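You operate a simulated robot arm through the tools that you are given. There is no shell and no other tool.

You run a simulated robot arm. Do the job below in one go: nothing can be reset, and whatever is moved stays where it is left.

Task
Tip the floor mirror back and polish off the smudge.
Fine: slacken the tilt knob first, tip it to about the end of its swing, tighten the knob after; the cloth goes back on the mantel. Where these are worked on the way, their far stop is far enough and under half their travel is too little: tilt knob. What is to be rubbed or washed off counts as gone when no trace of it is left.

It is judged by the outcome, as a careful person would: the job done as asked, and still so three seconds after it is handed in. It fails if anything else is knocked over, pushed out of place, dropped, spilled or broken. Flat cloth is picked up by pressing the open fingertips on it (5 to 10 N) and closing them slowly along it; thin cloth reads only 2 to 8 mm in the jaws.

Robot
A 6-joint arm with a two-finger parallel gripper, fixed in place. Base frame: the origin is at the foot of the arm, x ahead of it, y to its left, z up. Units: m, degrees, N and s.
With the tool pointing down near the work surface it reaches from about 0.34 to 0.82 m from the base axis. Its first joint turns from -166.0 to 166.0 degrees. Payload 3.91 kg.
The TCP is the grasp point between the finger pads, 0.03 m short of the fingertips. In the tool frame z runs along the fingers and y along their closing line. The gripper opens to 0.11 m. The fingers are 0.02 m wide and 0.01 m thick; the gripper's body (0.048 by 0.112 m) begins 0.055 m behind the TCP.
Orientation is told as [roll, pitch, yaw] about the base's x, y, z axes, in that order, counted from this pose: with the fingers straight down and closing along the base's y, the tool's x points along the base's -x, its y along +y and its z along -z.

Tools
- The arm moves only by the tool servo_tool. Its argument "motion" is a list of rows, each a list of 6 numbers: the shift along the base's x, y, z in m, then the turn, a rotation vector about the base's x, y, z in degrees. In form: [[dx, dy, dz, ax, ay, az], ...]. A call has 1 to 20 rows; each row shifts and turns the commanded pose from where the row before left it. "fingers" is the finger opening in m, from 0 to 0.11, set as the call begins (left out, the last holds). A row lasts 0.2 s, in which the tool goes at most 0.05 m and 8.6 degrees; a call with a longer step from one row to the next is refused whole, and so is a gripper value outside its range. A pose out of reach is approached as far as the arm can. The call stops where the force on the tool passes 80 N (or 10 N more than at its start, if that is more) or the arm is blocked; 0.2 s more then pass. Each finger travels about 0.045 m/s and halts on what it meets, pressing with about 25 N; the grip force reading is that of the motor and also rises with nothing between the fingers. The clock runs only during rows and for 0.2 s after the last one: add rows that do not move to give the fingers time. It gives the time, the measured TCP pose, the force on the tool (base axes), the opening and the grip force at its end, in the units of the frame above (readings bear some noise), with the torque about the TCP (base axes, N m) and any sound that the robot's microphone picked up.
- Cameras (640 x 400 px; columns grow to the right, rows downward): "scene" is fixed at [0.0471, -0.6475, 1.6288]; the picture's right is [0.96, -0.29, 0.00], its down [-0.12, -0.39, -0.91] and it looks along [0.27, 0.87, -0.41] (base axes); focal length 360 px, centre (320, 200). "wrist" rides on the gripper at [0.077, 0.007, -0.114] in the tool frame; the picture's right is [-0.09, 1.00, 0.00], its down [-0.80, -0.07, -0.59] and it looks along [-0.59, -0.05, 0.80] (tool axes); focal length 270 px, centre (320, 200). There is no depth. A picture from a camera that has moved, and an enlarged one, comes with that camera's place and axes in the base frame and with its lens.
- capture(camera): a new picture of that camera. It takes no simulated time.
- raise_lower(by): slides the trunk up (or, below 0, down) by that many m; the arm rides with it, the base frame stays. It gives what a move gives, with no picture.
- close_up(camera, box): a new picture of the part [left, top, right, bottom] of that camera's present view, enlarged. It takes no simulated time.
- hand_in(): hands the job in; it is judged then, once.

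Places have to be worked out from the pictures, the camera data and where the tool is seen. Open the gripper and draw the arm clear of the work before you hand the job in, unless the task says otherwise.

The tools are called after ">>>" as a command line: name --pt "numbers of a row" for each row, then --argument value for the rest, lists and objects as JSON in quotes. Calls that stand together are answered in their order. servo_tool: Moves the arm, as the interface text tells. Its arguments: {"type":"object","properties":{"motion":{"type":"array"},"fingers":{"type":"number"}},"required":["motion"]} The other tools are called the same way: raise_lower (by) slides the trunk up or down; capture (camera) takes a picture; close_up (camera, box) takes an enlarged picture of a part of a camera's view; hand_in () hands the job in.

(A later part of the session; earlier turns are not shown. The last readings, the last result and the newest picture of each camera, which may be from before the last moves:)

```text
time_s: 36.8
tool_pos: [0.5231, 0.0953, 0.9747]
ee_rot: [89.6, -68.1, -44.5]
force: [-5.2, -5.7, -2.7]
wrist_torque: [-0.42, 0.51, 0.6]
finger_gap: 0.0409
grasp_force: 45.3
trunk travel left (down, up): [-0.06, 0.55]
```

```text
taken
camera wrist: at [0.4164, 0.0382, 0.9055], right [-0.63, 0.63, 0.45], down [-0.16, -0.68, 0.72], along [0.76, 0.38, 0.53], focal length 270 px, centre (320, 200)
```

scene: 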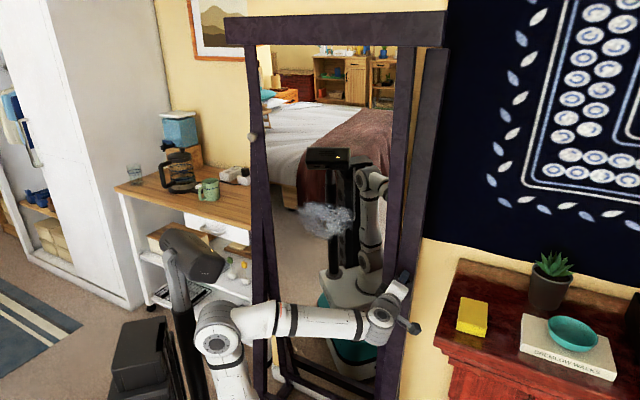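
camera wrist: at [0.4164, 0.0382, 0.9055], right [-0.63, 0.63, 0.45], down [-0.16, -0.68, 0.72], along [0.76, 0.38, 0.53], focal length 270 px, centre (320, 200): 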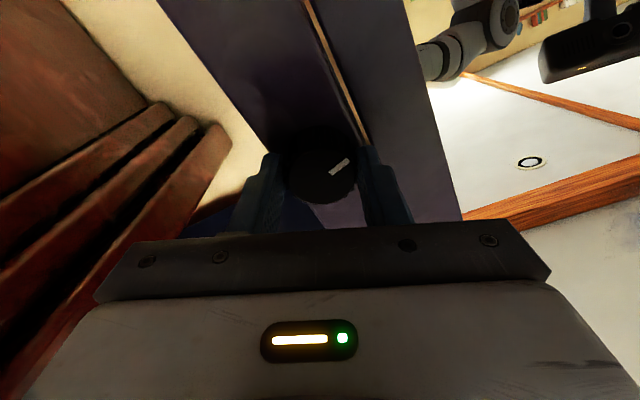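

The knob is following (mark nearly fixed relative to the fingers, maybe a small slip). Continue another 40° CCW.

>>> servo_tool --pt "0 0 0 -5.66 -5.66 0" --pt "0 0 0 -5.66 -5.66 0" --pt "0 0 0 -5.66 -5.66 0" --pt "0 0 0 -5.66 -5.66 0" --pt "0 0 0 -5.66 -5.66 0"

>>> capture --camera "wrist"

>>> close_up --camera "scene" --box '[360, 255, 440, 305]'

```text
time_s: 38.0
tool_pos: [0.522, 0.0954, 0.9756]
ee_rot: [-89.8, -71.9, 134.7]
force: [-3.9, -5.7, -1.3]
wrist_torque: [0.51, 0.28, -0.04]
finger_gap: 0.041
grasp_force: 45.3
trunk travel left (down, up): [-0.06, 0.55]
```

```text
taken
camera wrist: at [0.4537, 0.0014, 0.8993], right [-0.69, 0.69, -0.23], down [-0.55, -0.29, 0.78], along [0.47, 0.66, 0.58], focal length 270 px, centre (320, 200)
```

wrist: 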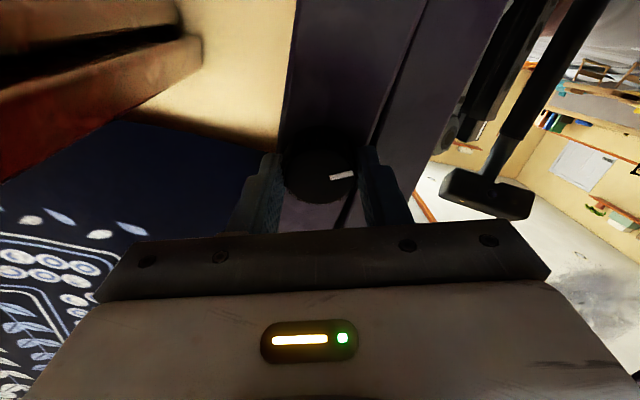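

```text
8.00 times, centred on (400, 280) of scene
camera zoom: at [0.0471, -0.6475, 1.6288], right [0.96, -0.29, 0.0], down [-0.12, -0.39, -0.91], along [0.27, 0.87, -0.41], focal length 2880 px, centre (-320, -440)
```

zoom: 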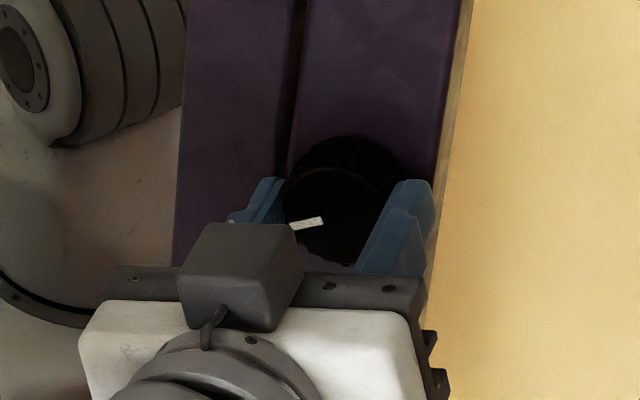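

The mark is now ~111° CCW from start and torque rose to ~0.56 N·m, with the fingers apparently slipping a bit. I'll turn 16° more to see whether the knob is at its stop.

>>> servo_tool --pt "0 0 0 -5.66 -5.66 0" --pt "0 0 0 -5.66 -5.66 0"

>>> close_up --camera "scene" --box '[360, 255, 440, 305]'

>>> capture --camera "wrist"

```text
time_s: 38.6
tool_pos: [0.5226, 0.0965, 0.9764]
ee_rot: [-89.9, -56.0, 134.9]
force: [-9.7, -0.2, -2.7]
wrist_torque: [0.82, 0.64, 0.69]
finger_gap: 0.0404
grasp_force: 44.7
trunk travel left (down, up): [-0.06, 0.55]
```

```text
8.00 times, centred on (400, 280) of scene
camera zoom: at [0.0471, -0.6475, 1.6288], right [0.96, -0.29, 0.0], down [-0.12, -0.39, -0.91], along [0.27, 0.87, -0.41], focal length 2880 px, centre (-320, -440)
```

zoom: 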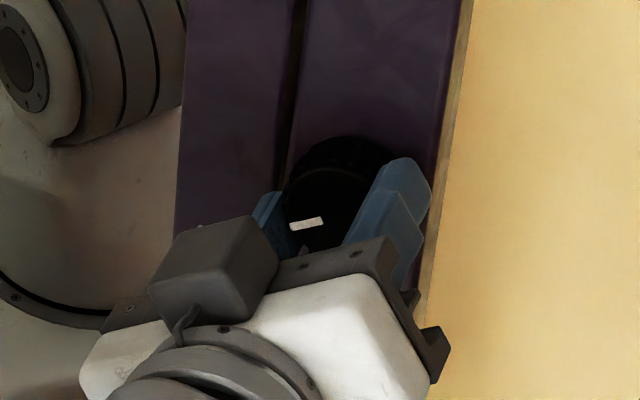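

```text
taken
camera wrist: at [0.4675, -0.0124, 0.9082], right [-0.62, 0.62, -0.49], down [-0.7, -0.14, 0.7], along [0.36, 0.77, 0.52], focal length 270 px, centre (320, 200)
```

wrist: 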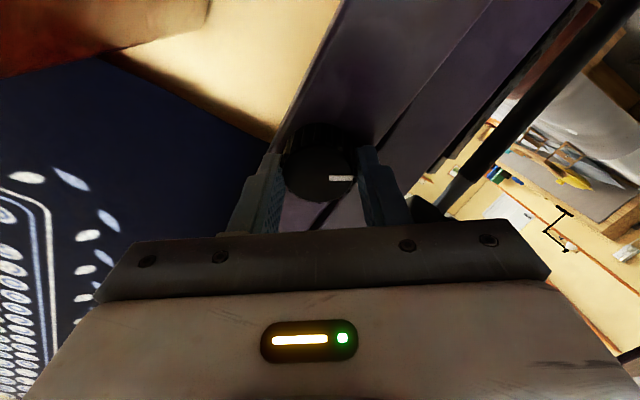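

The mark did not move while torque rose to 1 N·m, so the knob is at its far (slack) stop, ~112° CCW. I'll release it and back straight off.

>>> servo_tool --pt "0 0 0 0 0 0" --pt "0 0 0 0 0 0" --pt "0 0 0 0 0 0" --pt "0 0 0 0 0 0" --fingers 0.075

>>> servo_tool --pt "-0.01 -0.01 0 0 0 0" --pt "-0.015 -0.015 0 0 0 0" --pt "-0.015 -0.015 0 5.66 5.66 0" --pt "-0.015 -0.015 0 5.66 5.66 0" --pt "-0.005 -0.005 0 5.66 5.66 0" --pt "0 0 0 5.66 5.66 0" --pt "0 0 0 1.4 1.4 0"

>>> capture --camera "wrist"

>>> close_up --camera "scene" --box '[360, 255, 440, 305]'

```text
time_s: 39.6
tool_pos: [0.5232, 0.0948, 0.976]
ee_rot: [-89.8, -56.0, 134.8]
force: [-0.5, 0.3, -0.1]
wrist_torque: [0.03, 0.03, 0.01]
finger_gap: 0.075
grasp_force: 0.0
trunk travel left (down, up): [-0.06, 0.55]
```

```text
time_s: 41.2
tool_pos: [0.4615, 0.036, 0.9753]
ee_rot: [28.7, -89.8, 16.2]
force: [-0.3, 0.3, -1.0]
wrist_torque: [0.03, 0.03, -0.01]
finger_gap: 0.0752
grasp_force: 0.1
trunk travel left (down, up): [-0.06, 0.55]
```

```text
taken
camera wrist: at [0.3749, -0.0412, 0.8976], right [-0.7, 0.7, 0.09], down [-0.37, -0.47, 0.8], along [0.61, 0.53, 0.59], focal length 270 px, centre (320, 200)
```

wrist: 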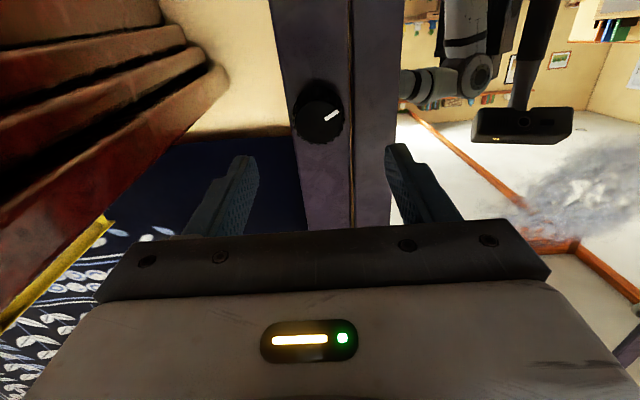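

```text
8.00 times, centred on (400, 280) of scene
camera zoom: at [0.0471, -0.6475, 1.6288], right [0.96, -0.29, 0.0], down [-0.12, -0.39, -0.91], along [0.27, 0.87, -0.41], focal length 2880 px, centre (-320, -440)
```

zoom: 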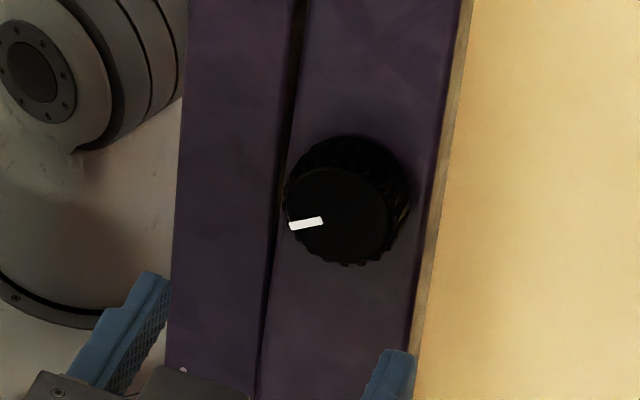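

The knob stays at its slack stop. Now I'll close the fingers and raise the trunk 0.3 m to bring the hand up in front of the upper right stile of the mirror.

>>> raise_lower --by 0.3

>>> servo_tool --pt "-0.011 0.011 0 0 0 0" --pt "-0.011 0.011 0 0 0 0" --pt "-0.01 0.01 0 0 0 0" --pt "0 0 0 0 0 0" --pt "0 0 0 0 0 0" --fingers 0.0

>>> capture --camera "wrist"

>>> capture --camera "scene"

```text
time_s: 44.2
tool_pos: [0.4605, 0.0346, 1.2749]
ee_rot: [-11.5, -89.9, 56.4]
force: [-0.4, -0.7, -0.3]
wrist_torque: [-0.01, 0.0, 0.0]
finger_gap: 0.075
grasp_force: 0.2
trunk travel left (down, up): [-0.36, 0.25]
```

```text
time_s: 45.4
tool_pos: [0.4301, 0.0679, 1.2748]
ee_rot: [-10.8, -89.9, 55.8]
force: [0.5, -0.5, 1.1]
wrist_torque: [0.01, 0.02, 0.0]
finger_gap: 0.0001
grasp_force: 25.2
trunk travel left (down, up): [-0.36, 0.25]
```

```text
taken
camera wrist: at [0.3432, -0.0084, 1.1978], right [-0.7, 0.7, 0.09], down [-0.37, -0.47, 0.8], along [0.61, 0.53, 0.59], focal length 270 px, centre (320, 200)
```

wrist: 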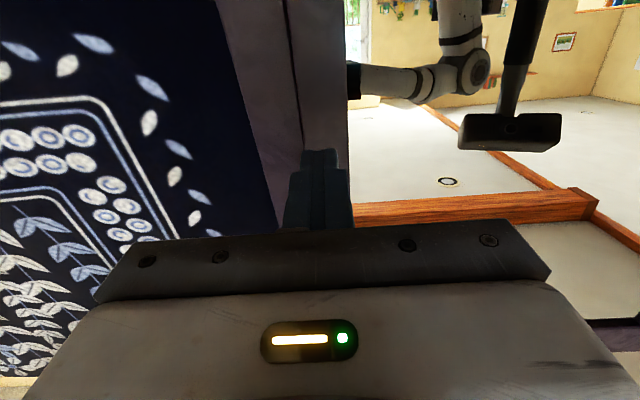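

```text
taken
```

scene: 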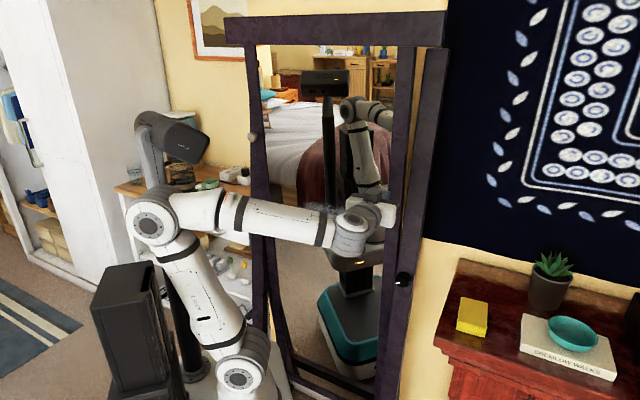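

The closed fingertips face the right stile at z≈1.275. I'll advance slowly (5 cm) toward the stile, watching for contact.

>>> servo_tool --pt "0.0071 0.0071 0 0 0 0" --pt "0.0071 0.0071 0 0 0 0" --pt "0.0071 0.0071 0 0 0 0" --pt "0.0071 0.0071 0 0 0 0" --pt "0.0071 0.0071 0 0 0 0"

>>> capture --camera "wrist"

>>> close_up --camera "scene" --box '[340, 120, 460, 300]'

```text
time_s: 46.6
tool_pos: [0.4662, 0.1029, 1.2758]
ee_rot: [-3.8, -89.8, 48.9]
force: [0.3, 1.2, -0.3]
wrist_torque: [-0.04, 0.01, 0.0]
finger_gap: 0.0
grasp_force: 25.0
trunk travel left (down, up): [-0.36, 0.25]
```

```text
taken
camera wrist: at [0.3796, 0.0264, 1.1981], right [-0.7, 0.7, 0.09], down [-0.37, -0.47, 0.8], along [0.61, 0.53, 0.59], focal length 270 px, centre (320, 200)
```

wrist: 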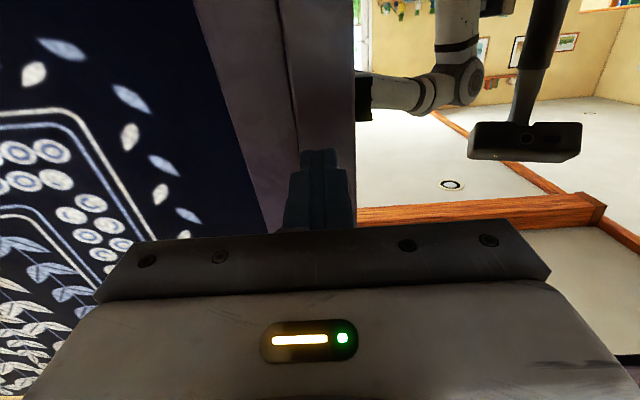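

```text
2.22 times, centred on (400, 210) of scene
camera zoom: at [0.0471, -0.6475, 1.6288], right [0.96, -0.29, 0.0], down [-0.12, -0.39, -0.91], along [0.27, 0.87, -0.41], focal length 800 px, centre (142, 178)
```

zoom: 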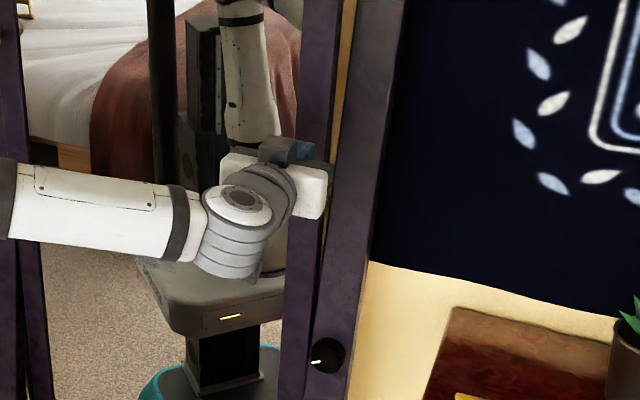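

No contact yet (tip at n≈0.43). Continue forward 3 cm in small steps.

>>> servo_tool --pt "0.005 0.005 0 0 0 0" --pt "0.005 0.005 0 0 0 0" --pt "0.005 0.005 0 0 0 0" --pt "0.005 0.005 0 0 0 0"

>>> close_up --camera "scene" --box '[340, 120, 460, 300]'

```text
time_s: 47.6
tool_pos: [0.4847, 0.1235, 1.2731]
ee_rot: [1.7, -89.9, 43.3]
force: [-0.5, 0.4, 0.4]
wrist_torque: [-0.02, 0.02, 0.02]
finger_gap: 0.0001
grasp_force: 25.4
trunk travel left (down, up): [-0.36, 0.25]
```

```text
2.22 times, centred on (400, 210) of scene
camera zoom: at [0.0471, -0.6475, 1.6288], right [0.96, -0.29, 0.0], down [-0.12, -0.39, -0.91], along [0.27, 0.87, -0.41], focal length 800 px, centre (142, 178)
```

zoom: 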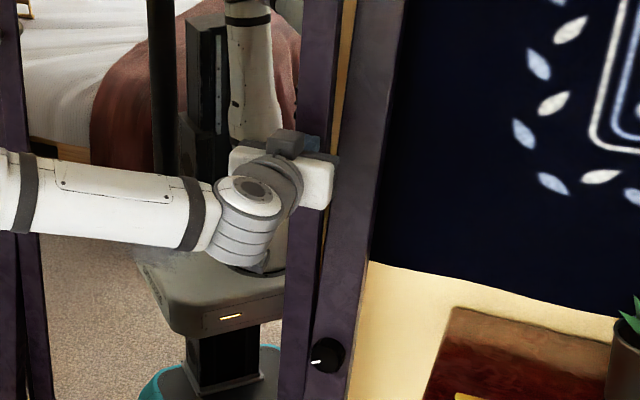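

Still no contact at tip n≈0.46. Continue another 3 cm.

>>> servo_tool --pt "0.005 0.005 0 0 0 0" --pt "0.005 0.005 0 0 0 0" --pt "0.005 0.005 0 0 0 0" --pt "0.005 0.005 0 0 0 0"

>>> close_up --camera "scene" --box '[340, 120, 460, 300]'

>>> capture --camera "wrist"

```text
time_s: 48.6
tool_pos: [0.5057, 0.1436, 1.2749]
ee_rot: [-6.2, -89.9, 51.4]
force: [1.0, 0.0, 1.1]
wrist_torque: [0.02, -0.01, -0.02]
finger_gap: 0.0
grasp_force: 24.7
trunk travel left (down, up): [-0.36, 0.25]
```

```text
2.22 times, centred on (400, 210) of scene
camera zoom: at [0.0471, -0.6475, 1.6288], right [0.96, -0.29, 0.0], down [-0.12, -0.39, -0.91], along [0.27, 0.87, -0.41], focal length 800 px, centre (142, 178)
```

zoom: 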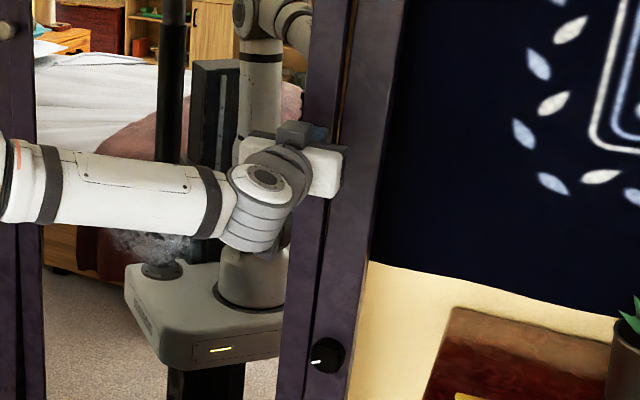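

```text
taken
camera wrist: at [0.4193, 0.0669, 1.1976], right [-0.7, 0.7, 0.09], down [-0.37, -0.47, 0.8], along [0.61, 0.53, 0.59], focal length 270 px, centre (320, 200)
```

wrist: 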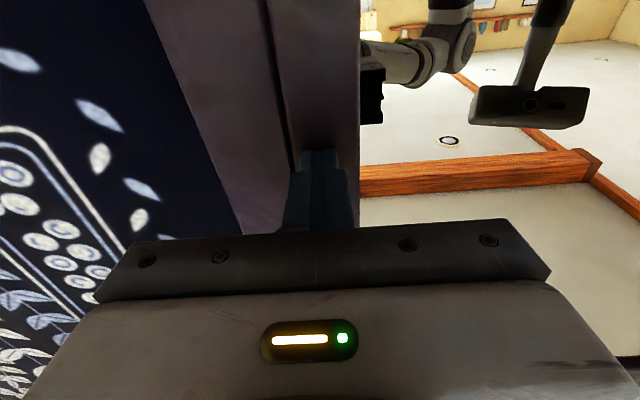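

The reflection shifted: the mirror is tipping back with almost no force, so the knob is properly slack. I'll keep pushing in small steps and watch for the end stop.

>>> servo_tool --pt "0.005 0.005 0 0 0 0" --pt "0.005 0.005 0 0 0 0" --pt "0.005 0.005 0 0 0 0" --pt "0.005 0.005 0 0 0 0"

>>> servo_tool --pt "0.005 0.005 0 0 0 0" --pt "0.005 0.005 0 0 0 0" --pt "0.005 0.005 0 0 0 0" --pt "0.005 0.005 0 0 0 0"

>>> capture --camera "scene"

>>> capture --camera "wrist"

```text
time_s: 49.6
tool_pos: [0.5203, 0.1598, 1.277]
ee_rot: [-139.0, -89.9, -176.2]
force: [-23.4, -23.7, -6.0]
wrist_torque: [-0.35, 0.39, 0.0]
finger_gap: 0.0001
grasp_force: 25.0
trunk travel left (down, up): [-0.36, 0.25]
```

```text
time_s: 50.2
tool_pos: [0.5224, 0.1601, 1.2797]
ee_rot: [-148.4, -89.6, -167.0]
force: [-54.2, -46.6, -4.3]
wrist_torque: [-0.08, 1.05, 0.15]
finger_gap: 0.0
grasp_force: 25.3
trunk travel left (down, up): [-0.36, 0.25]
stopped in row 2: the force on the tool passed its limit at 95 N (the readings are from after the stop); the commanded pose is now the measured one
```

```text
taken
```

scene: 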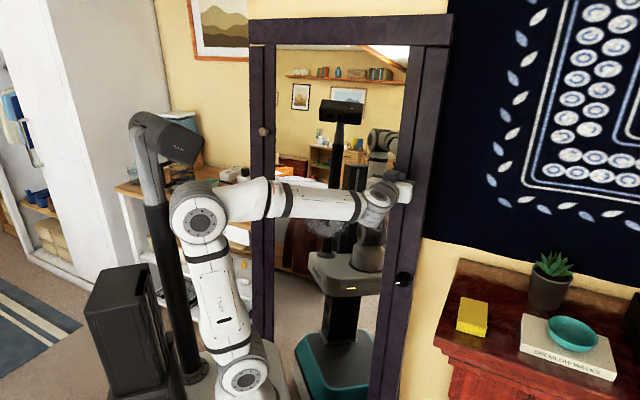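

```text
taken
camera wrist: at [0.4355, 0.0839, 1.2018], right [-0.7, 0.71, 0.08], down [-0.38, -0.47, 0.8], along [0.61, 0.53, 0.6], focal length 270 px, centre (320, 200)
```

wrist: 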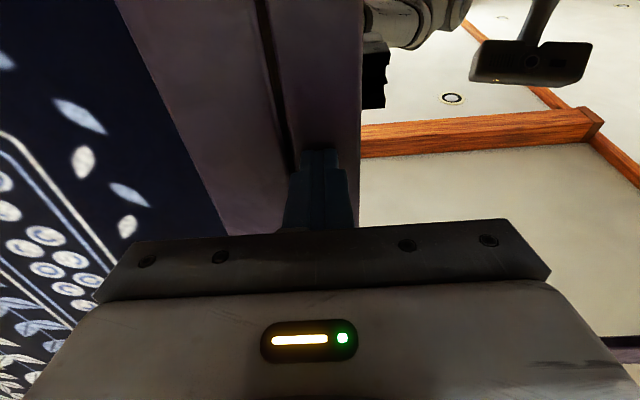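

The push hit a hard stop at fingertip n≈0.512 (force rising to 95 N with no further motion), so the mirror seems to be at the end of its swing. I'll back off 4 cm and check that the mirror stays and that the stand hasn't shifted.

>>> servo_tool --pt "-0.003 -0.003 0 0 0 0" --pt "-0.007 -0.007 0 0 0 0" --pt "-0.01 -0.01 0 0 0 0" --pt "-0.01 -0.01 0 0 0 0"

>>> capture --camera "scene"

>>> close_up --camera "scene" --box '[360, 0, 480, 80]'

>>> close_up --camera "scene" --box '[340, 250, 460, 400]'

>>> close_up --camera "scene" --box '[230, 0, 340, 160]'

```text
time_s: 51.2
tool_pos: [0.5003, 0.1365, 1.2731]
ee_rot: [-11.8, -89.7, 56.6]
force: [-0.3, -0.1, 0.8]
wrist_torque: [0.01, -0.05, -0.01]
finger_gap: 0.0
grasp_force: 24.9
trunk travel left (down, up): [-0.36, 0.25]
```

```text
taken
```

scene: 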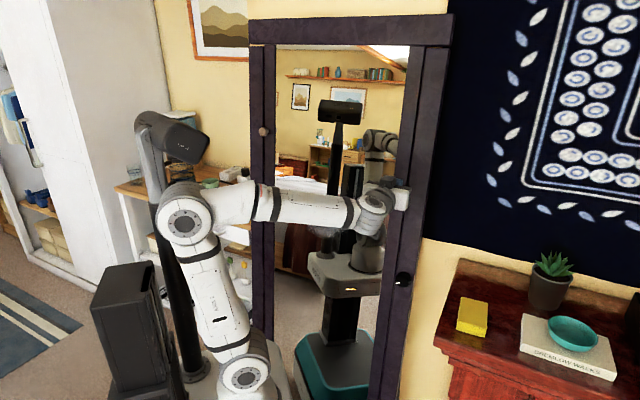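

```text
5.00 times, centred on (420, 40) of scene
camera zoom: at [0.0471, -0.6475, 1.6288], right [0.96, -0.29, 0.0], down [-0.12, -0.39, -0.91], along [0.27, 0.87, -0.41], focal length 1800 px, centre (-180, 1000)
```

zoom: 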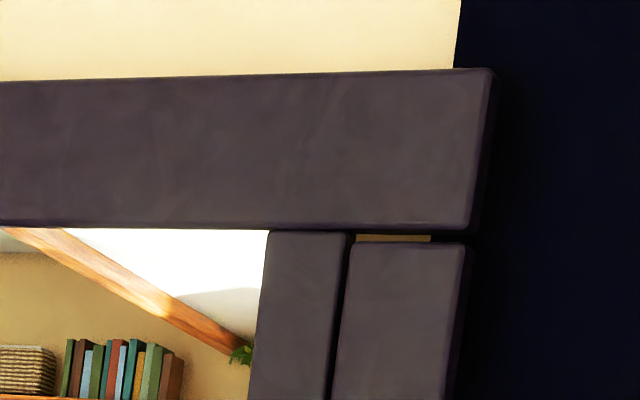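

```text
2.67 times, centred on (400, 325) of scene
camera zoom: at [0.0471, -0.6475, 1.6288], right [0.96, -0.29, 0.0], down [-0.12, -0.39, -0.91], along [0.27, 0.87, -0.41], focal length 960 px, centre (107, -133)
```

zoom: 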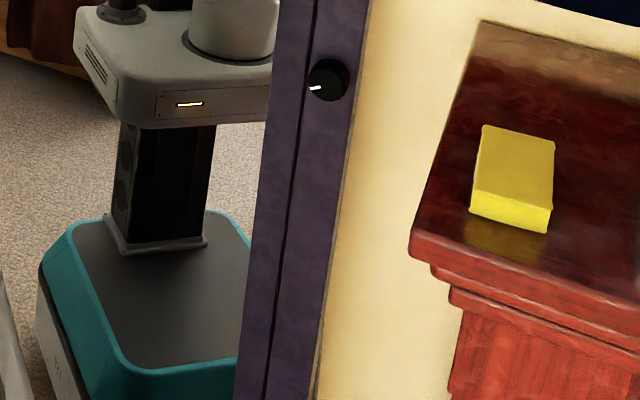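

```text
2.50 times, centred on (285, 80) of scene
camera zoom: at [0.0471, -0.6475, 1.6288], right [0.96, -0.29, 0.0], down [-0.12, -0.39, -0.91], along [0.27, 0.87, -0.41], focal length 900 px, centre (408, 500)
```

zoom: 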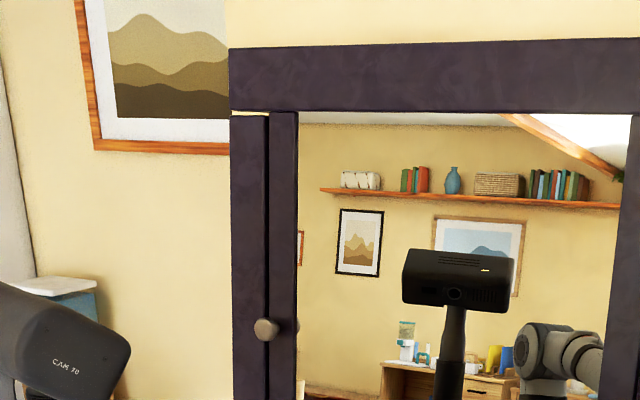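

The mirror stays put, now back in line with the posts, and the stand hasn't moved. Next I'll retract, shift back in front of the knob, open the fingers, and lower the trunk 0.3 m to tighten the knob.

>>> servo_tool --pt "-0.014 -0.014 0 0 0 0" --pt "-0.014 -0.014 0 0 0 0" --pt "-0.014 -0.014 0 0 0 0" --pt "-0.014 -0.014 0 0 0 0" --pt "-0.013 -0.013 0 0 0 0" --pt "0.011 -0.011 0 0 0 0" --pt "0.011 -0.011 0 0 0 0" --pt "0.0115 -0.0115 0 0 0 0" --fingers 0.075

>>> raise_lower --by -0.3

>>> capture --camera "wrist"

>>> capture --camera "scene"

```text
time_s: 53.0
tool_pos: [0.4663, 0.0374, 1.2726]
ee_rot: [-16.1, -89.6, 60.9]
force: [-0.1, 0.5, -0.5]
wrist_torque: [0.0, -0.04, -0.03]
finger_gap: 0.0751
grasp_force: 0.1
trunk travel left (down, up): [-0.36, 0.25]
```

```text
time_s: 56.0
tool_pos: [0.4665, 0.037, 0.9746]
ee_rot: [-18.5, -89.7, 63.3]
force: [-0.3, -0.1, -0.9]
wrist_torque: [0.01, 0.0, -0.06]
finger_gap: 0.0748
grasp_force: 0.1
trunk travel left (down, up): [-0.06, 0.55]
```

```text
taken
camera wrist: at [0.3802, -0.0397, 0.8965], right [-0.7, 0.71, 0.09], down [-0.37, -0.47, 0.8], along [0.61, 0.53, 0.59], focal length 270 px, centre (320, 200)
```

wrist: 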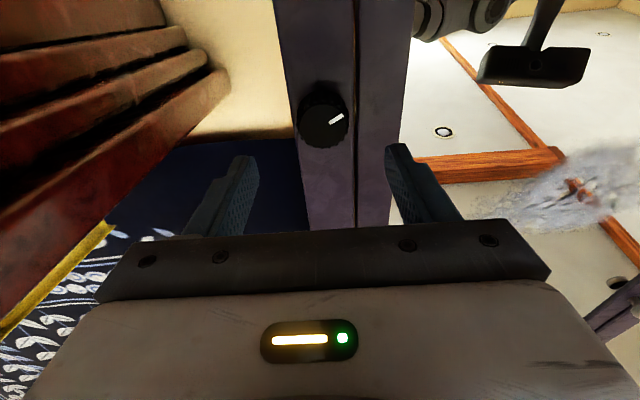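

```text
taken
```

scene: 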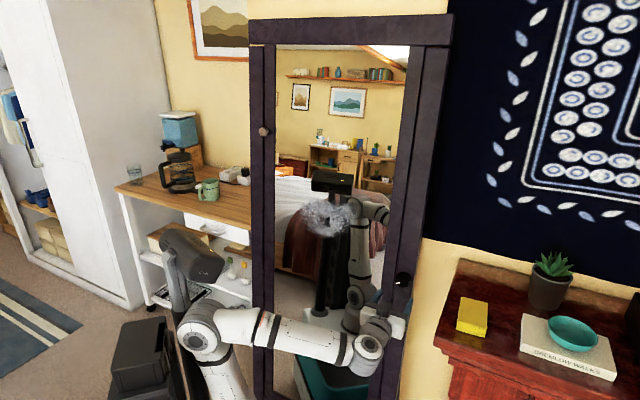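

Back in front of the knob. I'll rotate the hand 56° CCW in free air, then advance onto the knob.

>>> servo_tool --pt "0 0 0 -5.66 -5.66 0" --pt "0 0 0 -5.66 -5.66 0" --pt "0 0 0 -5.66 -5.66 0" --pt "0 0 0 -5.66 -5.66 0" --pt "0 0 0 -5.66 -5.66 0" --pt "0 0 0 -5.66 -5.66 0" --pt "0 0 0 -5.66 -5.66 0" --pt "-0.001 0.001 0 0 0 0"

>>> capture --camera "wrist"

```text
time_s: 57.8
tool_pos: [0.466, 0.0364, 0.9729]
ee_rot: [-89.9, -33.7, 134.7]
force: [1.2, -0.9, 0.4]
wrist_torque: [0.01, 0.01, 0.0]
finger_gap: 0.075
grasp_force: 0.0
trunk travel left (down, up): [-0.06, 0.55]
```

```text
taken
camera wrist: at [0.4264, -0.0863, 0.9246], right [-0.44, 0.45, -0.78], down [-0.86, 0.03, 0.5], along [0.25, 0.89, 0.37], focal length 270 px, centre (320, 200)
```

wrist: 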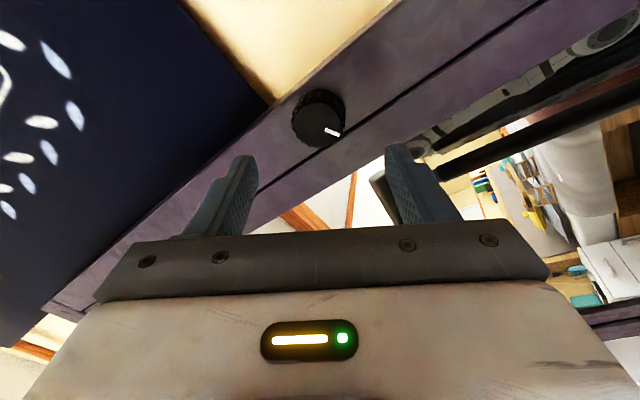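

Good orientation and no reach problem. Advancing 8 cm onto the knob with a small centring correction.

>>> servo_tool --pt "0.014 0.016 0.002 0 0 0" --pt "0.015 0.015 0 0 0 0" --pt "0.015 0.015 0 0 0 0" --pt "0.009 0.009 0 0 0 0" --pt "0.0045 0.0045 0 0 0 0" --pt "0 0 0 0 0 0"

>>> capture --camera "wrist"

```text
time_s: 59.2
tool_pos: [0.5243, 0.0953, 0.9761]
ee_rot: [-90.0, -33.9, 134.7]
force: [0.0, -0.3, -0.2]
wrist_torque: [0.02, 0.0, 0.0]
finger_gap: 0.0751
grasp_force: 0.1
trunk travel left (down, up): [-0.06, 0.55]
```

```text
taken
camera wrist: at [0.4839, -0.0279, 0.9266], right [-0.44, 0.45, -0.78], down [-0.86, 0.03, 0.5], along [0.25, 0.89, 0.37], focal length 270 px, centre (320, 200)
```

wrist: 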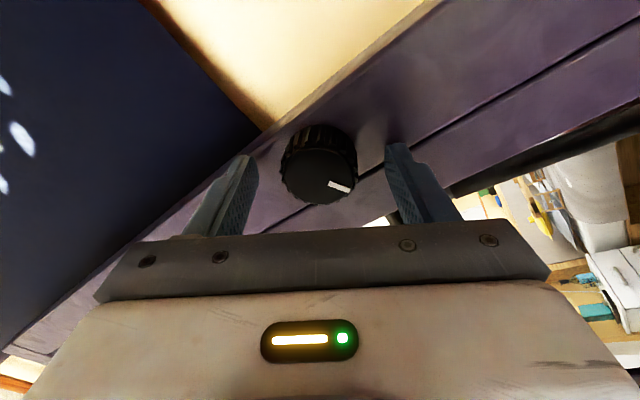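

Knob is centred between the fingers. Closing on it and then turning clockwise.

>>> servo_tool --pt "0 0 0 0 0 0" --pt "0 0 0 0 0 0" --pt "0 0 0 0 0 0" --pt "0 0 0 0 0 0" --pt "0 0 0 0 0 0" --fingers 0.02

>>> servo_tool --pt "0 0 0 5.66 5.66 0" --pt "0 0 0 5.66 5.66 0" --pt "0 0 0 5.66 5.66 0" --pt "0 0 0 5.66 5.66 0" --pt "0 0 0 5.66 5.66 0" --pt "0 0 0 5.66 5.66 0" --pt "0 0 0 5.66 5.66 0" --pt "0 0 0 5.66 5.66 0"

>>> capture --camera "wrist"

>>> close_up --camera "scene" --box '[360, 255, 440, 305]'

```text
time_s: 60.4
tool_pos: [0.5224, 0.096, 0.9748]
ee_rot: [-90.1, -34.0, 134.7]
force: [-3.4, 0.3, -4.4]
wrist_torque: [-0.44, 0.59, 0.6]
finger_gap: 0.041
grasp_force: 45.4
trunk travel left (down, up): [-0.06, 0.55]
```

```text
time_s: 62.2
tool_pos: [0.5225, 0.0953, 0.9767]
ee_rot: [88.5, -82.0, -43.7]
force: [5.6, -13.6, 0.1]
wrist_torque: [0.5, -0.64, -0.92]
finger_gap: 0.0404
grasp_force: 45.6
trunk travel left (down, up): [-0.06, 0.55]
```

```text
taken
camera wrist: at [0.4291, 0.0269, 0.9008], right [-0.69, 0.69, 0.23], down [-0.29, -0.55, 0.79], along [0.67, 0.47, 0.58], focal length 270 px, centre (320, 200)
```

wrist: 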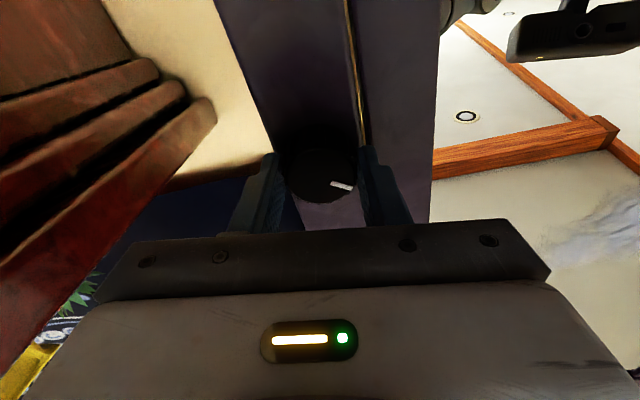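

```text
8.00 times, centred on (400, 280) of scene
camera zoom: at [0.0471, -0.6475, 1.6288], right [0.96, -0.29, 0.0], down [-0.12, -0.39, -0.91], along [0.27, 0.87, -0.41], focal length 2880 px, centre (-320, -440)
```

zoom: 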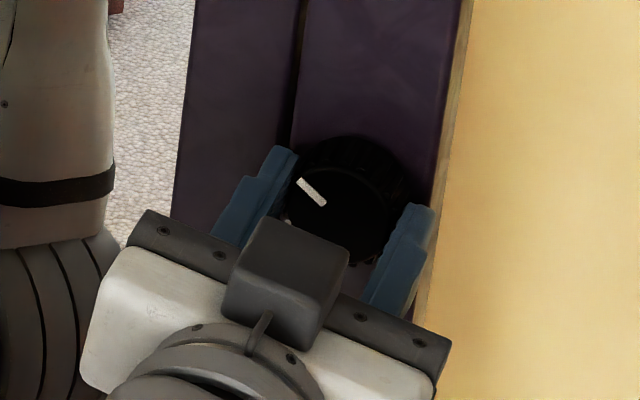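

The mark is back to ~57° CCW from up; continuing clockwise 56° more.

>>> servo_tool --pt "0 0 0 5.66 5.66 0" --pt "0 0 0 5.66 5.66 0" --pt "0 0 0 5.66 5.66 0" --pt "0 0 0 5.66 5.66 0" --pt "0 0 0 5.66 5.66 0" --pt "0 0 0 5.66 5.66 0" --pt "0 0 0 5.66 5.66 0"

>>> capture --camera "wrist"

>>> close_up --camera "scene" --box '[360, 255, 440, 305]'

```text
time_s: 63.8
tool_pos: [0.5227, 0.0954, 0.9748]
ee_rot: [89.5, -25.9, -44.7]
force: [-1.7, -12.3, -2.7]
wrist_torque: [-0.39, -0.01, -1.72]
finger_gap: 0.0409
grasp_force: 45.0
trunk travel left (down, up): [-0.06, 0.55]
```

```text
taken
camera wrist: at [0.391, 0.0655, 0.9478], right [-0.25, 0.25, 0.93], down [0.12, -0.95, 0.29], along [0.96, 0.18, 0.21], focal length 270 px, centre (320, 200)
```

wrist: 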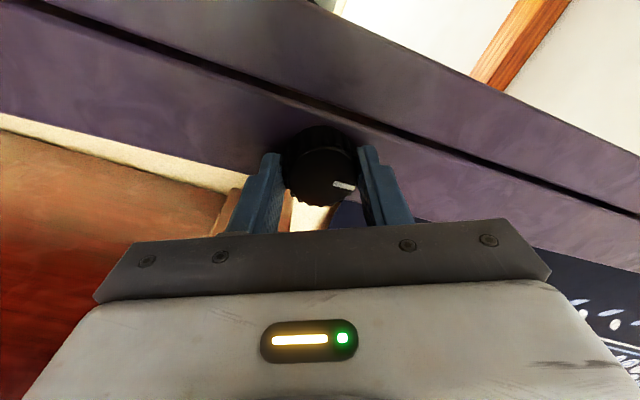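

```text
8.00 times, centred on (400, 280) of scene
camera zoom: at [0.0471, -0.6475, 1.6288], right [0.96, -0.29, 0.0], down [-0.12, -0.39, -0.91], along [0.27, 0.87, -0.41], focal length 2880 px, centre (-320, -440)
```

zoom: 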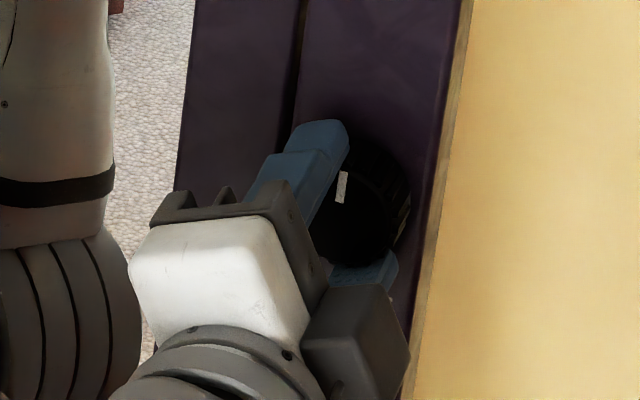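

The mark points straight up again, as it was at the start. I'll turn a further 16° clockwise to make sure it's firm against the tight stop.

>>> servo_tool --pt "0 0 0 5.66 5.66 0" --pt "0 0 0 5.66 5.66 0"

>>> close_up --camera "scene" --box '[360, 255, 440, 305]'

>>> capture --camera "wrist"

```text
time_s: 64.4
tool_pos: [0.5224, 0.0977, 0.9747]
ee_rot: [89.7, -9.8, -44.6]
force: [-2.5, -5.8, -4.8]
wrist_torque: [-1.05, 0.3, -0.48]
finger_gap: 0.0422
grasp_force: 44.8
trunk travel left (down, up): [-0.06, 0.55]
```

```text
8.00 times, centred on (400, 280) of scene
camera zoom: at [0.0471, -0.6475, 1.6288], right [0.96, -0.29, 0.0], down [-0.12, -0.39, -0.91], along [0.27, 0.87, -0.41], focal length 2880 px, centre (-320, -440)
```

zoom: 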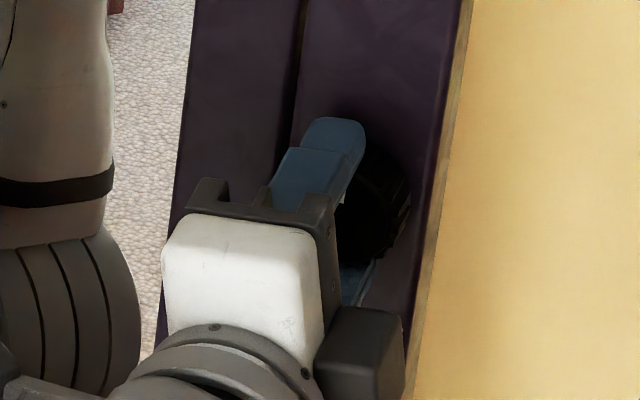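

```text
taken
camera wrist: at [0.3871, 0.0695, 0.9686], right [-0.06, 0.06, 1.0], down [0.15, -0.99, 0.07], along [0.99, 0.16, 0.05], focal length 270 px, centre (320, 200)
```

wrist: 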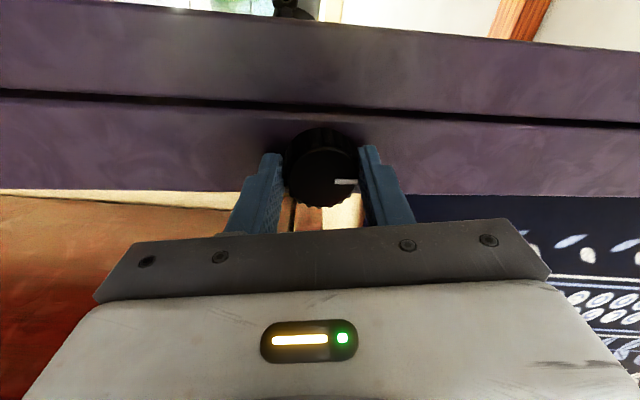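

The mark is upright and torque is building (−0.5 N·m about the axis). Two more small steps to confirm it's against the stop.

>>> servo_tool --pt "0 0 0 5.66 5.66 0" --pt "0 0 0 5.66 5.66 0"

>>> capture --camera "wrist"

```text
time_s: 65.0
tool_pos: [0.5225, 0.0978, 0.976]
ee_rot: [89.8, 6.0, -44.7]
force: [-4.0, -7.7, -3.1]
wrist_torque: [-1.49, 0.19, -0.59]
finger_gap: 0.0417
grasp_force: 44.4
trunk travel left (down, up): [-0.06, 0.55]
```

```text
taken
camera wrist: at [0.3879, 0.0687, 0.9902], right [0.14, -0.13, 0.98], down [0.14, -0.98, -0.15], along [0.98, 0.16, -0.12], focal length 270 px, centre (320, 200)
```

wrist: 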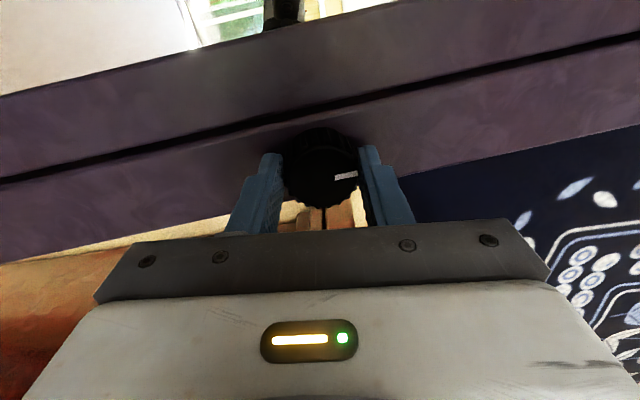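

Torque reached 0.9 N·m while the mark stayed upright: the knob is tight at its stop. Releasing and backing off, and levelling the hand.

>>> servo_tool --pt "0 0 0 0 0 0" --pt "0 0 0 0 0 0" --pt "0 0 0 0 0 0" --pt "0 0 0 0 0 0" --fingers 0.08

>>> servo_tool --pt "-0.01 -0.01 0 0 0 0" --pt "-0.015 -0.015 0 0 0 0" --pt "-0.015 -0.015 0 -5.8 -5.8 0" --pt "-0.015 -0.015 0 -5.8 -5.8 0" --pt "-0.005 -0.005 0 -5.8 -5.8 0" --pt "0 0 0 -5.8 -5.8 0" --pt "0 0 0 -5.8 -5.8 0" --pt "0 0 0 -5.8 -5.8 0" --pt "0 0 0 -5.8 -5.8 0" --pt "0 0 0 -5.8 -5.8 0" --pt "0 0 0 -5.8 -5.8 0" --pt "0 0 0 -5.8 -5.8 0" --pt "0 0 0 -5.8 -5.8 0" --pt "0 0 0 -3.9 -3.9 0"

>>> capture --camera "scene"

>>> close_up --camera "scene" --box '[360, 255, 440, 305]'

```text
time_s: 66.0
tool_pos: [0.522, 0.0968, 0.9766]
ee_rot: [89.9, 5.8, -44.7]
force: [-5.9, -4.5, 8.0]
wrist_torque: [-0.04, 0.04, 0.0]
finger_gap: 0.0759
grasp_force: 0.1
trunk travel left (down, up): [-0.06, 0.55]
```

```text
time_s: 69.0
tool_pos: [0.4646, 0.038, 0.9758]
ee_rot: [19.4, -89.6, 25.3]
force: [0.5, 0.2, 0.4]
wrist_torque: [0.03, 0.02, 0.01]
finger_gap: 0.0801
grasp_force: 0.1
trunk travel left (down, up): [-0.06, 0.55]
```

```text
taken
```

scene: 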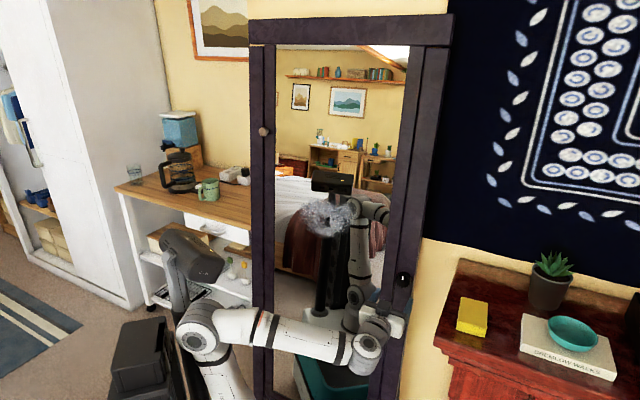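

```text
8.00 times, centred on (400, 280) of scene
camera zoom: at [0.0471, -0.6475, 1.6288], right [0.96, -0.29, 0.0], down [-0.12, -0.39, -0.91], along [0.27, 0.87, -0.41], focal length 2880 px, centre (-320, -440)
```

zoom: 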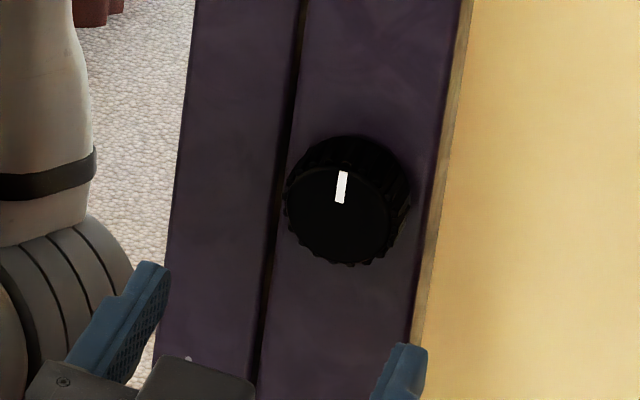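

The knob is tight with its mark upright, and the mirror holds its new position. Next is the cloth: I'll raise the trunk 0.45 m so I can reach down onto the mantel.

>>> raise_lower --by 0.45

>>> servo_tool --pt "0.0149 -0.0106 -0.01 -5.8 5.8 0" --pt "0.0149 -0.0106 -0.01 -5.8 5.8 0" --pt "0.0149 -0.0106 -0.01 -5.8 5.8 0" --pt "0.0149 -0.0106 -0.01 -5.8 5.8 0" --pt "0.0149 -0.0106 -0.01 -5.8 5.8 0" --pt "0.0149 -0.0106 -0.01 -5.8 5.8 0" --fingers 0.1

>>> capture --camera "scene"

>>> capture --camera "wrist"

```text
refused: 0.45 is not a number from -0.4 to 0.4
```

```text
time_s: 70.1
tool_pos: [0.5224, -0.0053, 0.9362]
ee_rot: [0.2, -52.1, 45.1]
force: [-42.6, 15.3, 3.4]
wrist_torque: [-0.87, -1.64, -3.53]
finger_gap: 0.0828
grasp_force: 0.1
trunk travel left (down, up): [-0.06, 0.55]
stopped in row 5: the force on the tool passed its limit at 95 N (the readings are from after the stop); the commanded pose is now the measured one
```

```text
taken
```

scene: 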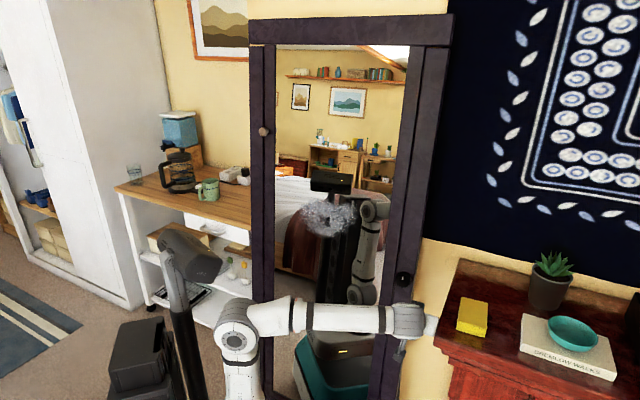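

```text
taken
camera wrist: at [0.4211, -0.0983, 0.9446], right [-0.67, 0.74, 0.07], down [0.07, -0.04, 1.0], along [0.74, 0.67, -0.03], focal length 270 px, centre (320, 200)
```

wrist: 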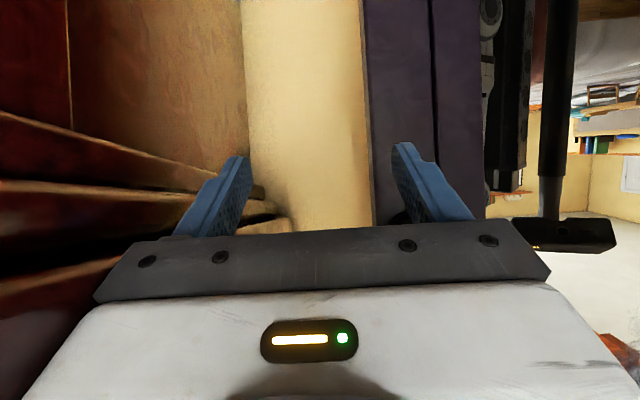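

The 0.45 m raise was refused (0.4 max) so the move ran too low and pressed the hand against the mantel's side; nothing appears to have shifted. I'll back straight away from the mantel edge first.

>>> servo_tool --pt "-0.014 0.014 0 0 0 0" --pt "-0.014 0.014 0 0 0 0" --pt "-0.014 0.014 0 0 0 0" --fingers 0.08

>>> capture --camera "wrist"

>>> close_up --camera "scene" --box '[420, 230, 640, 400]'

```text
time_s: 70.9
tool_pos: [0.4869, 0.0369, 0.9319]
ee_rot: [0.7, -51.9, 44.5]
force: [0.9, 1.0, 0.5]
wrist_torque: [-0.02, 0.02, 0.02]
finger_gap: 0.08
grasp_force: 0.0
trunk travel left (down, up): [-0.06, 0.55]
```

```text
taken
camera wrist: at [0.3849, -0.0569, 0.9411], right [-0.67, 0.74, 0.08], down [0.07, -0.04, 1.0], along [0.74, 0.67, -0.03], focal length 270 px, centre (320, 200)
```

wrist: 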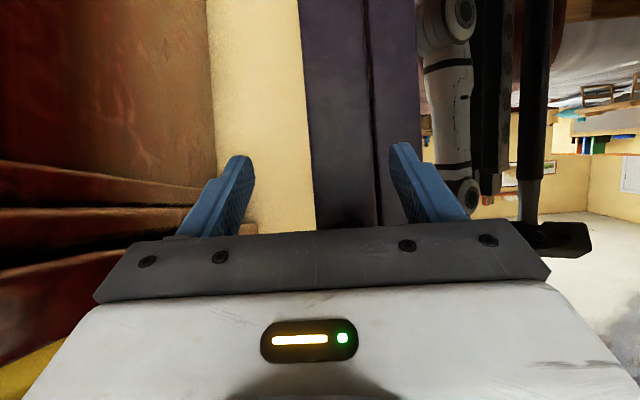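

```text
2.35 times, centred on (530, 315) of scene
camera zoom: at [0.0471, -0.6475, 1.6288], right [0.96, -0.29, 0.0], down [-0.12, -0.39, -0.91], along [0.27, 0.87, -0.41], focal length 847 px, centre (-174, -71)
```

zoom: 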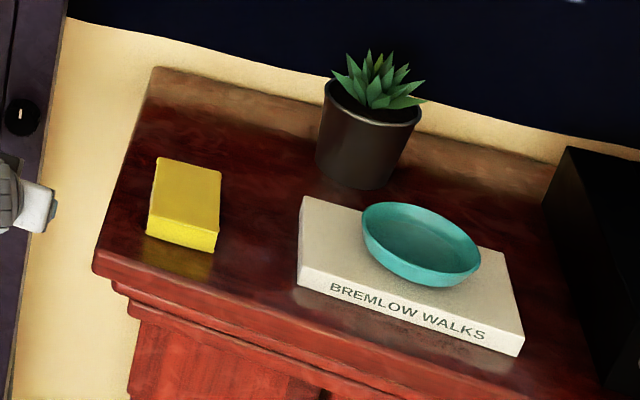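

The mantel and its items are unchanged from the start. Now raising the trunk by 0.4 m with the hand clear of both mantel and mirror.

>>> raise_lower --by 0.4

```text
time_s: 74.8
tool_pos: [0.4868, 0.0355, 1.3313]
ee_rot: [0.7, -52.0, 44.6]
force: [0.4, -0.4, 0.6]
wrist_torque: [0.03, 0.02, -0.02]
finger_gap: 0.08
grasp_force: 0.1
trunk travel left (down, up): [-0.46, 0.15]
```

Raised fine. Now I'll point the tool straight down while moving above the cloth, staying at z≈1.22.

>>> servo_tool --pt "0.0162 -0.0194 -0.0157 -5.25 5.25 0" --pt "0.0162 -0.0194 -0.0157 -5.25 5.25 0" --pt "0.0162 -0.0194 -0.0157 -5.25 5.25 0" --pt "0.0162 -0.0194 -0.0157 -5.25 5.25 0" --pt "0.0162 -0.0194 -0.0157 -5.25 5.25 0" --pt "0.0162 -0.0194 -0.0157 -5.25 5.25 0" --pt "0.0162 -0.0194 -0.0157 -5.25 5.25 0" --fingers 0.1

>>> capture --camera "wrist"

>>> capture --camera "scene"

```text
time_s: 76.4
tool_pos: [0.6028, -0.0995, 1.2195]
ee_rot: [0.6, 0.3, 44.7]
force: [-0.1, 0.7, -0.3]
wrist_torque: [-0.01, -0.04, 0.02]
finger_gap: 0.1
grasp_force: 0.1
trunk travel left (down, up): [-0.46, 0.15]
```

```text
taken
camera wrist: at [0.5438, -0.1489, 1.3341], right [-0.64, 0.77, 0.01], down [0.62, 0.51, 0.59], along [0.45, 0.38, -0.81], focal length 270 px, centre (320, 200)
```

wrist: 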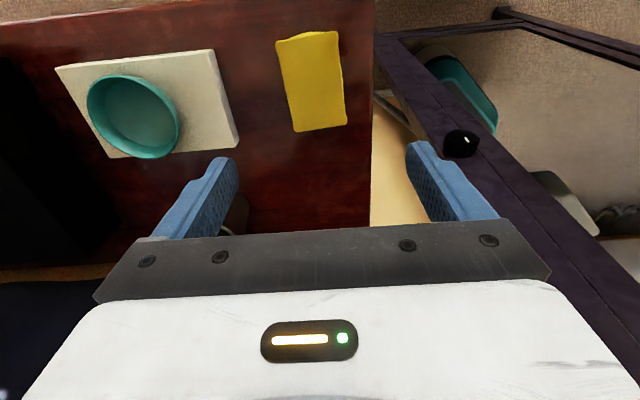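

```text
taken
```

scene: 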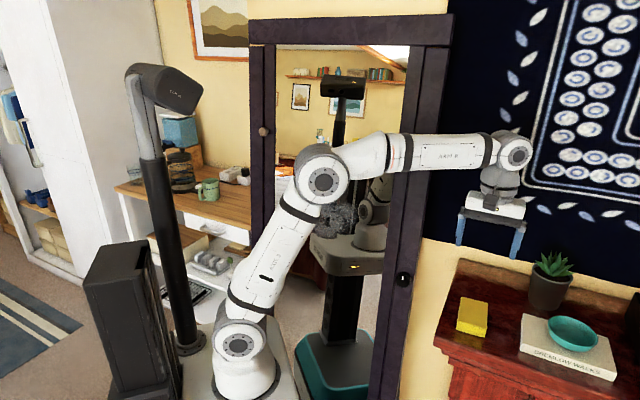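

The wrist and scene views together now put the cloth's top at about z≈1.03, centred near (0.602, -0.107). I'll zoom in with both cameras to refine this before descending.

>>> close_up --camera "wrist" --box '[240, 10, 390, 160]'

>>> close_up --camera "scene" --box '[440, 285, 510, 345]'

```text
2.67 times, centred on (315, 85) of wrist
camera zoom: at [0.5438, -0.1489, 1.3341], right [-0.64, 0.77, 0.01], down [0.62, 0.51, 0.59], along [0.45, 0.38, -0.81], focal length 721 px, centre (333, 507)
```

zoom: 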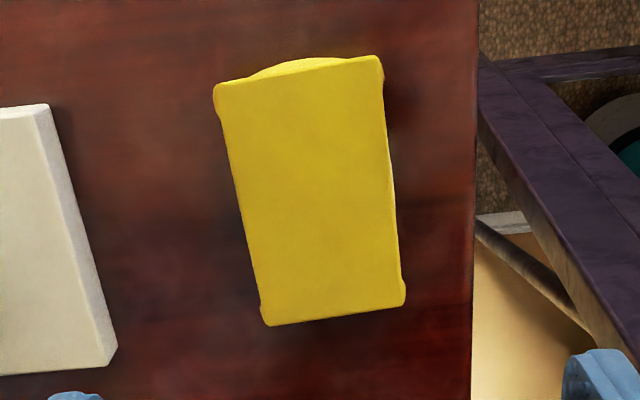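

```text
6.67 times, centred on (475, 315) of scene
camera zoom: at [0.0471, -0.6475, 1.6288], right [0.96, -0.29, 0.0], down [-0.12, -0.39, -0.91], along [0.27, 0.87, -0.41], focal length 2400 px, centre (-713, -567)
```

zoom: 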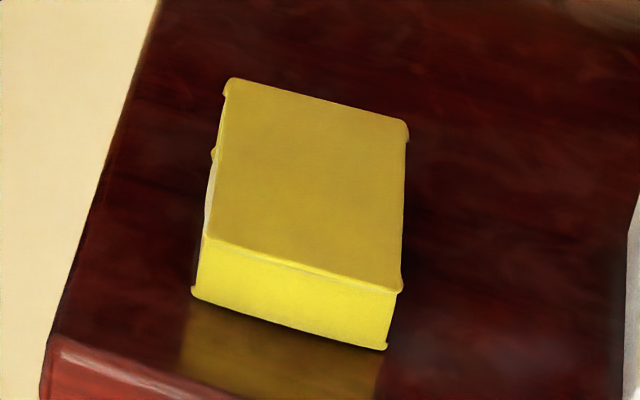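

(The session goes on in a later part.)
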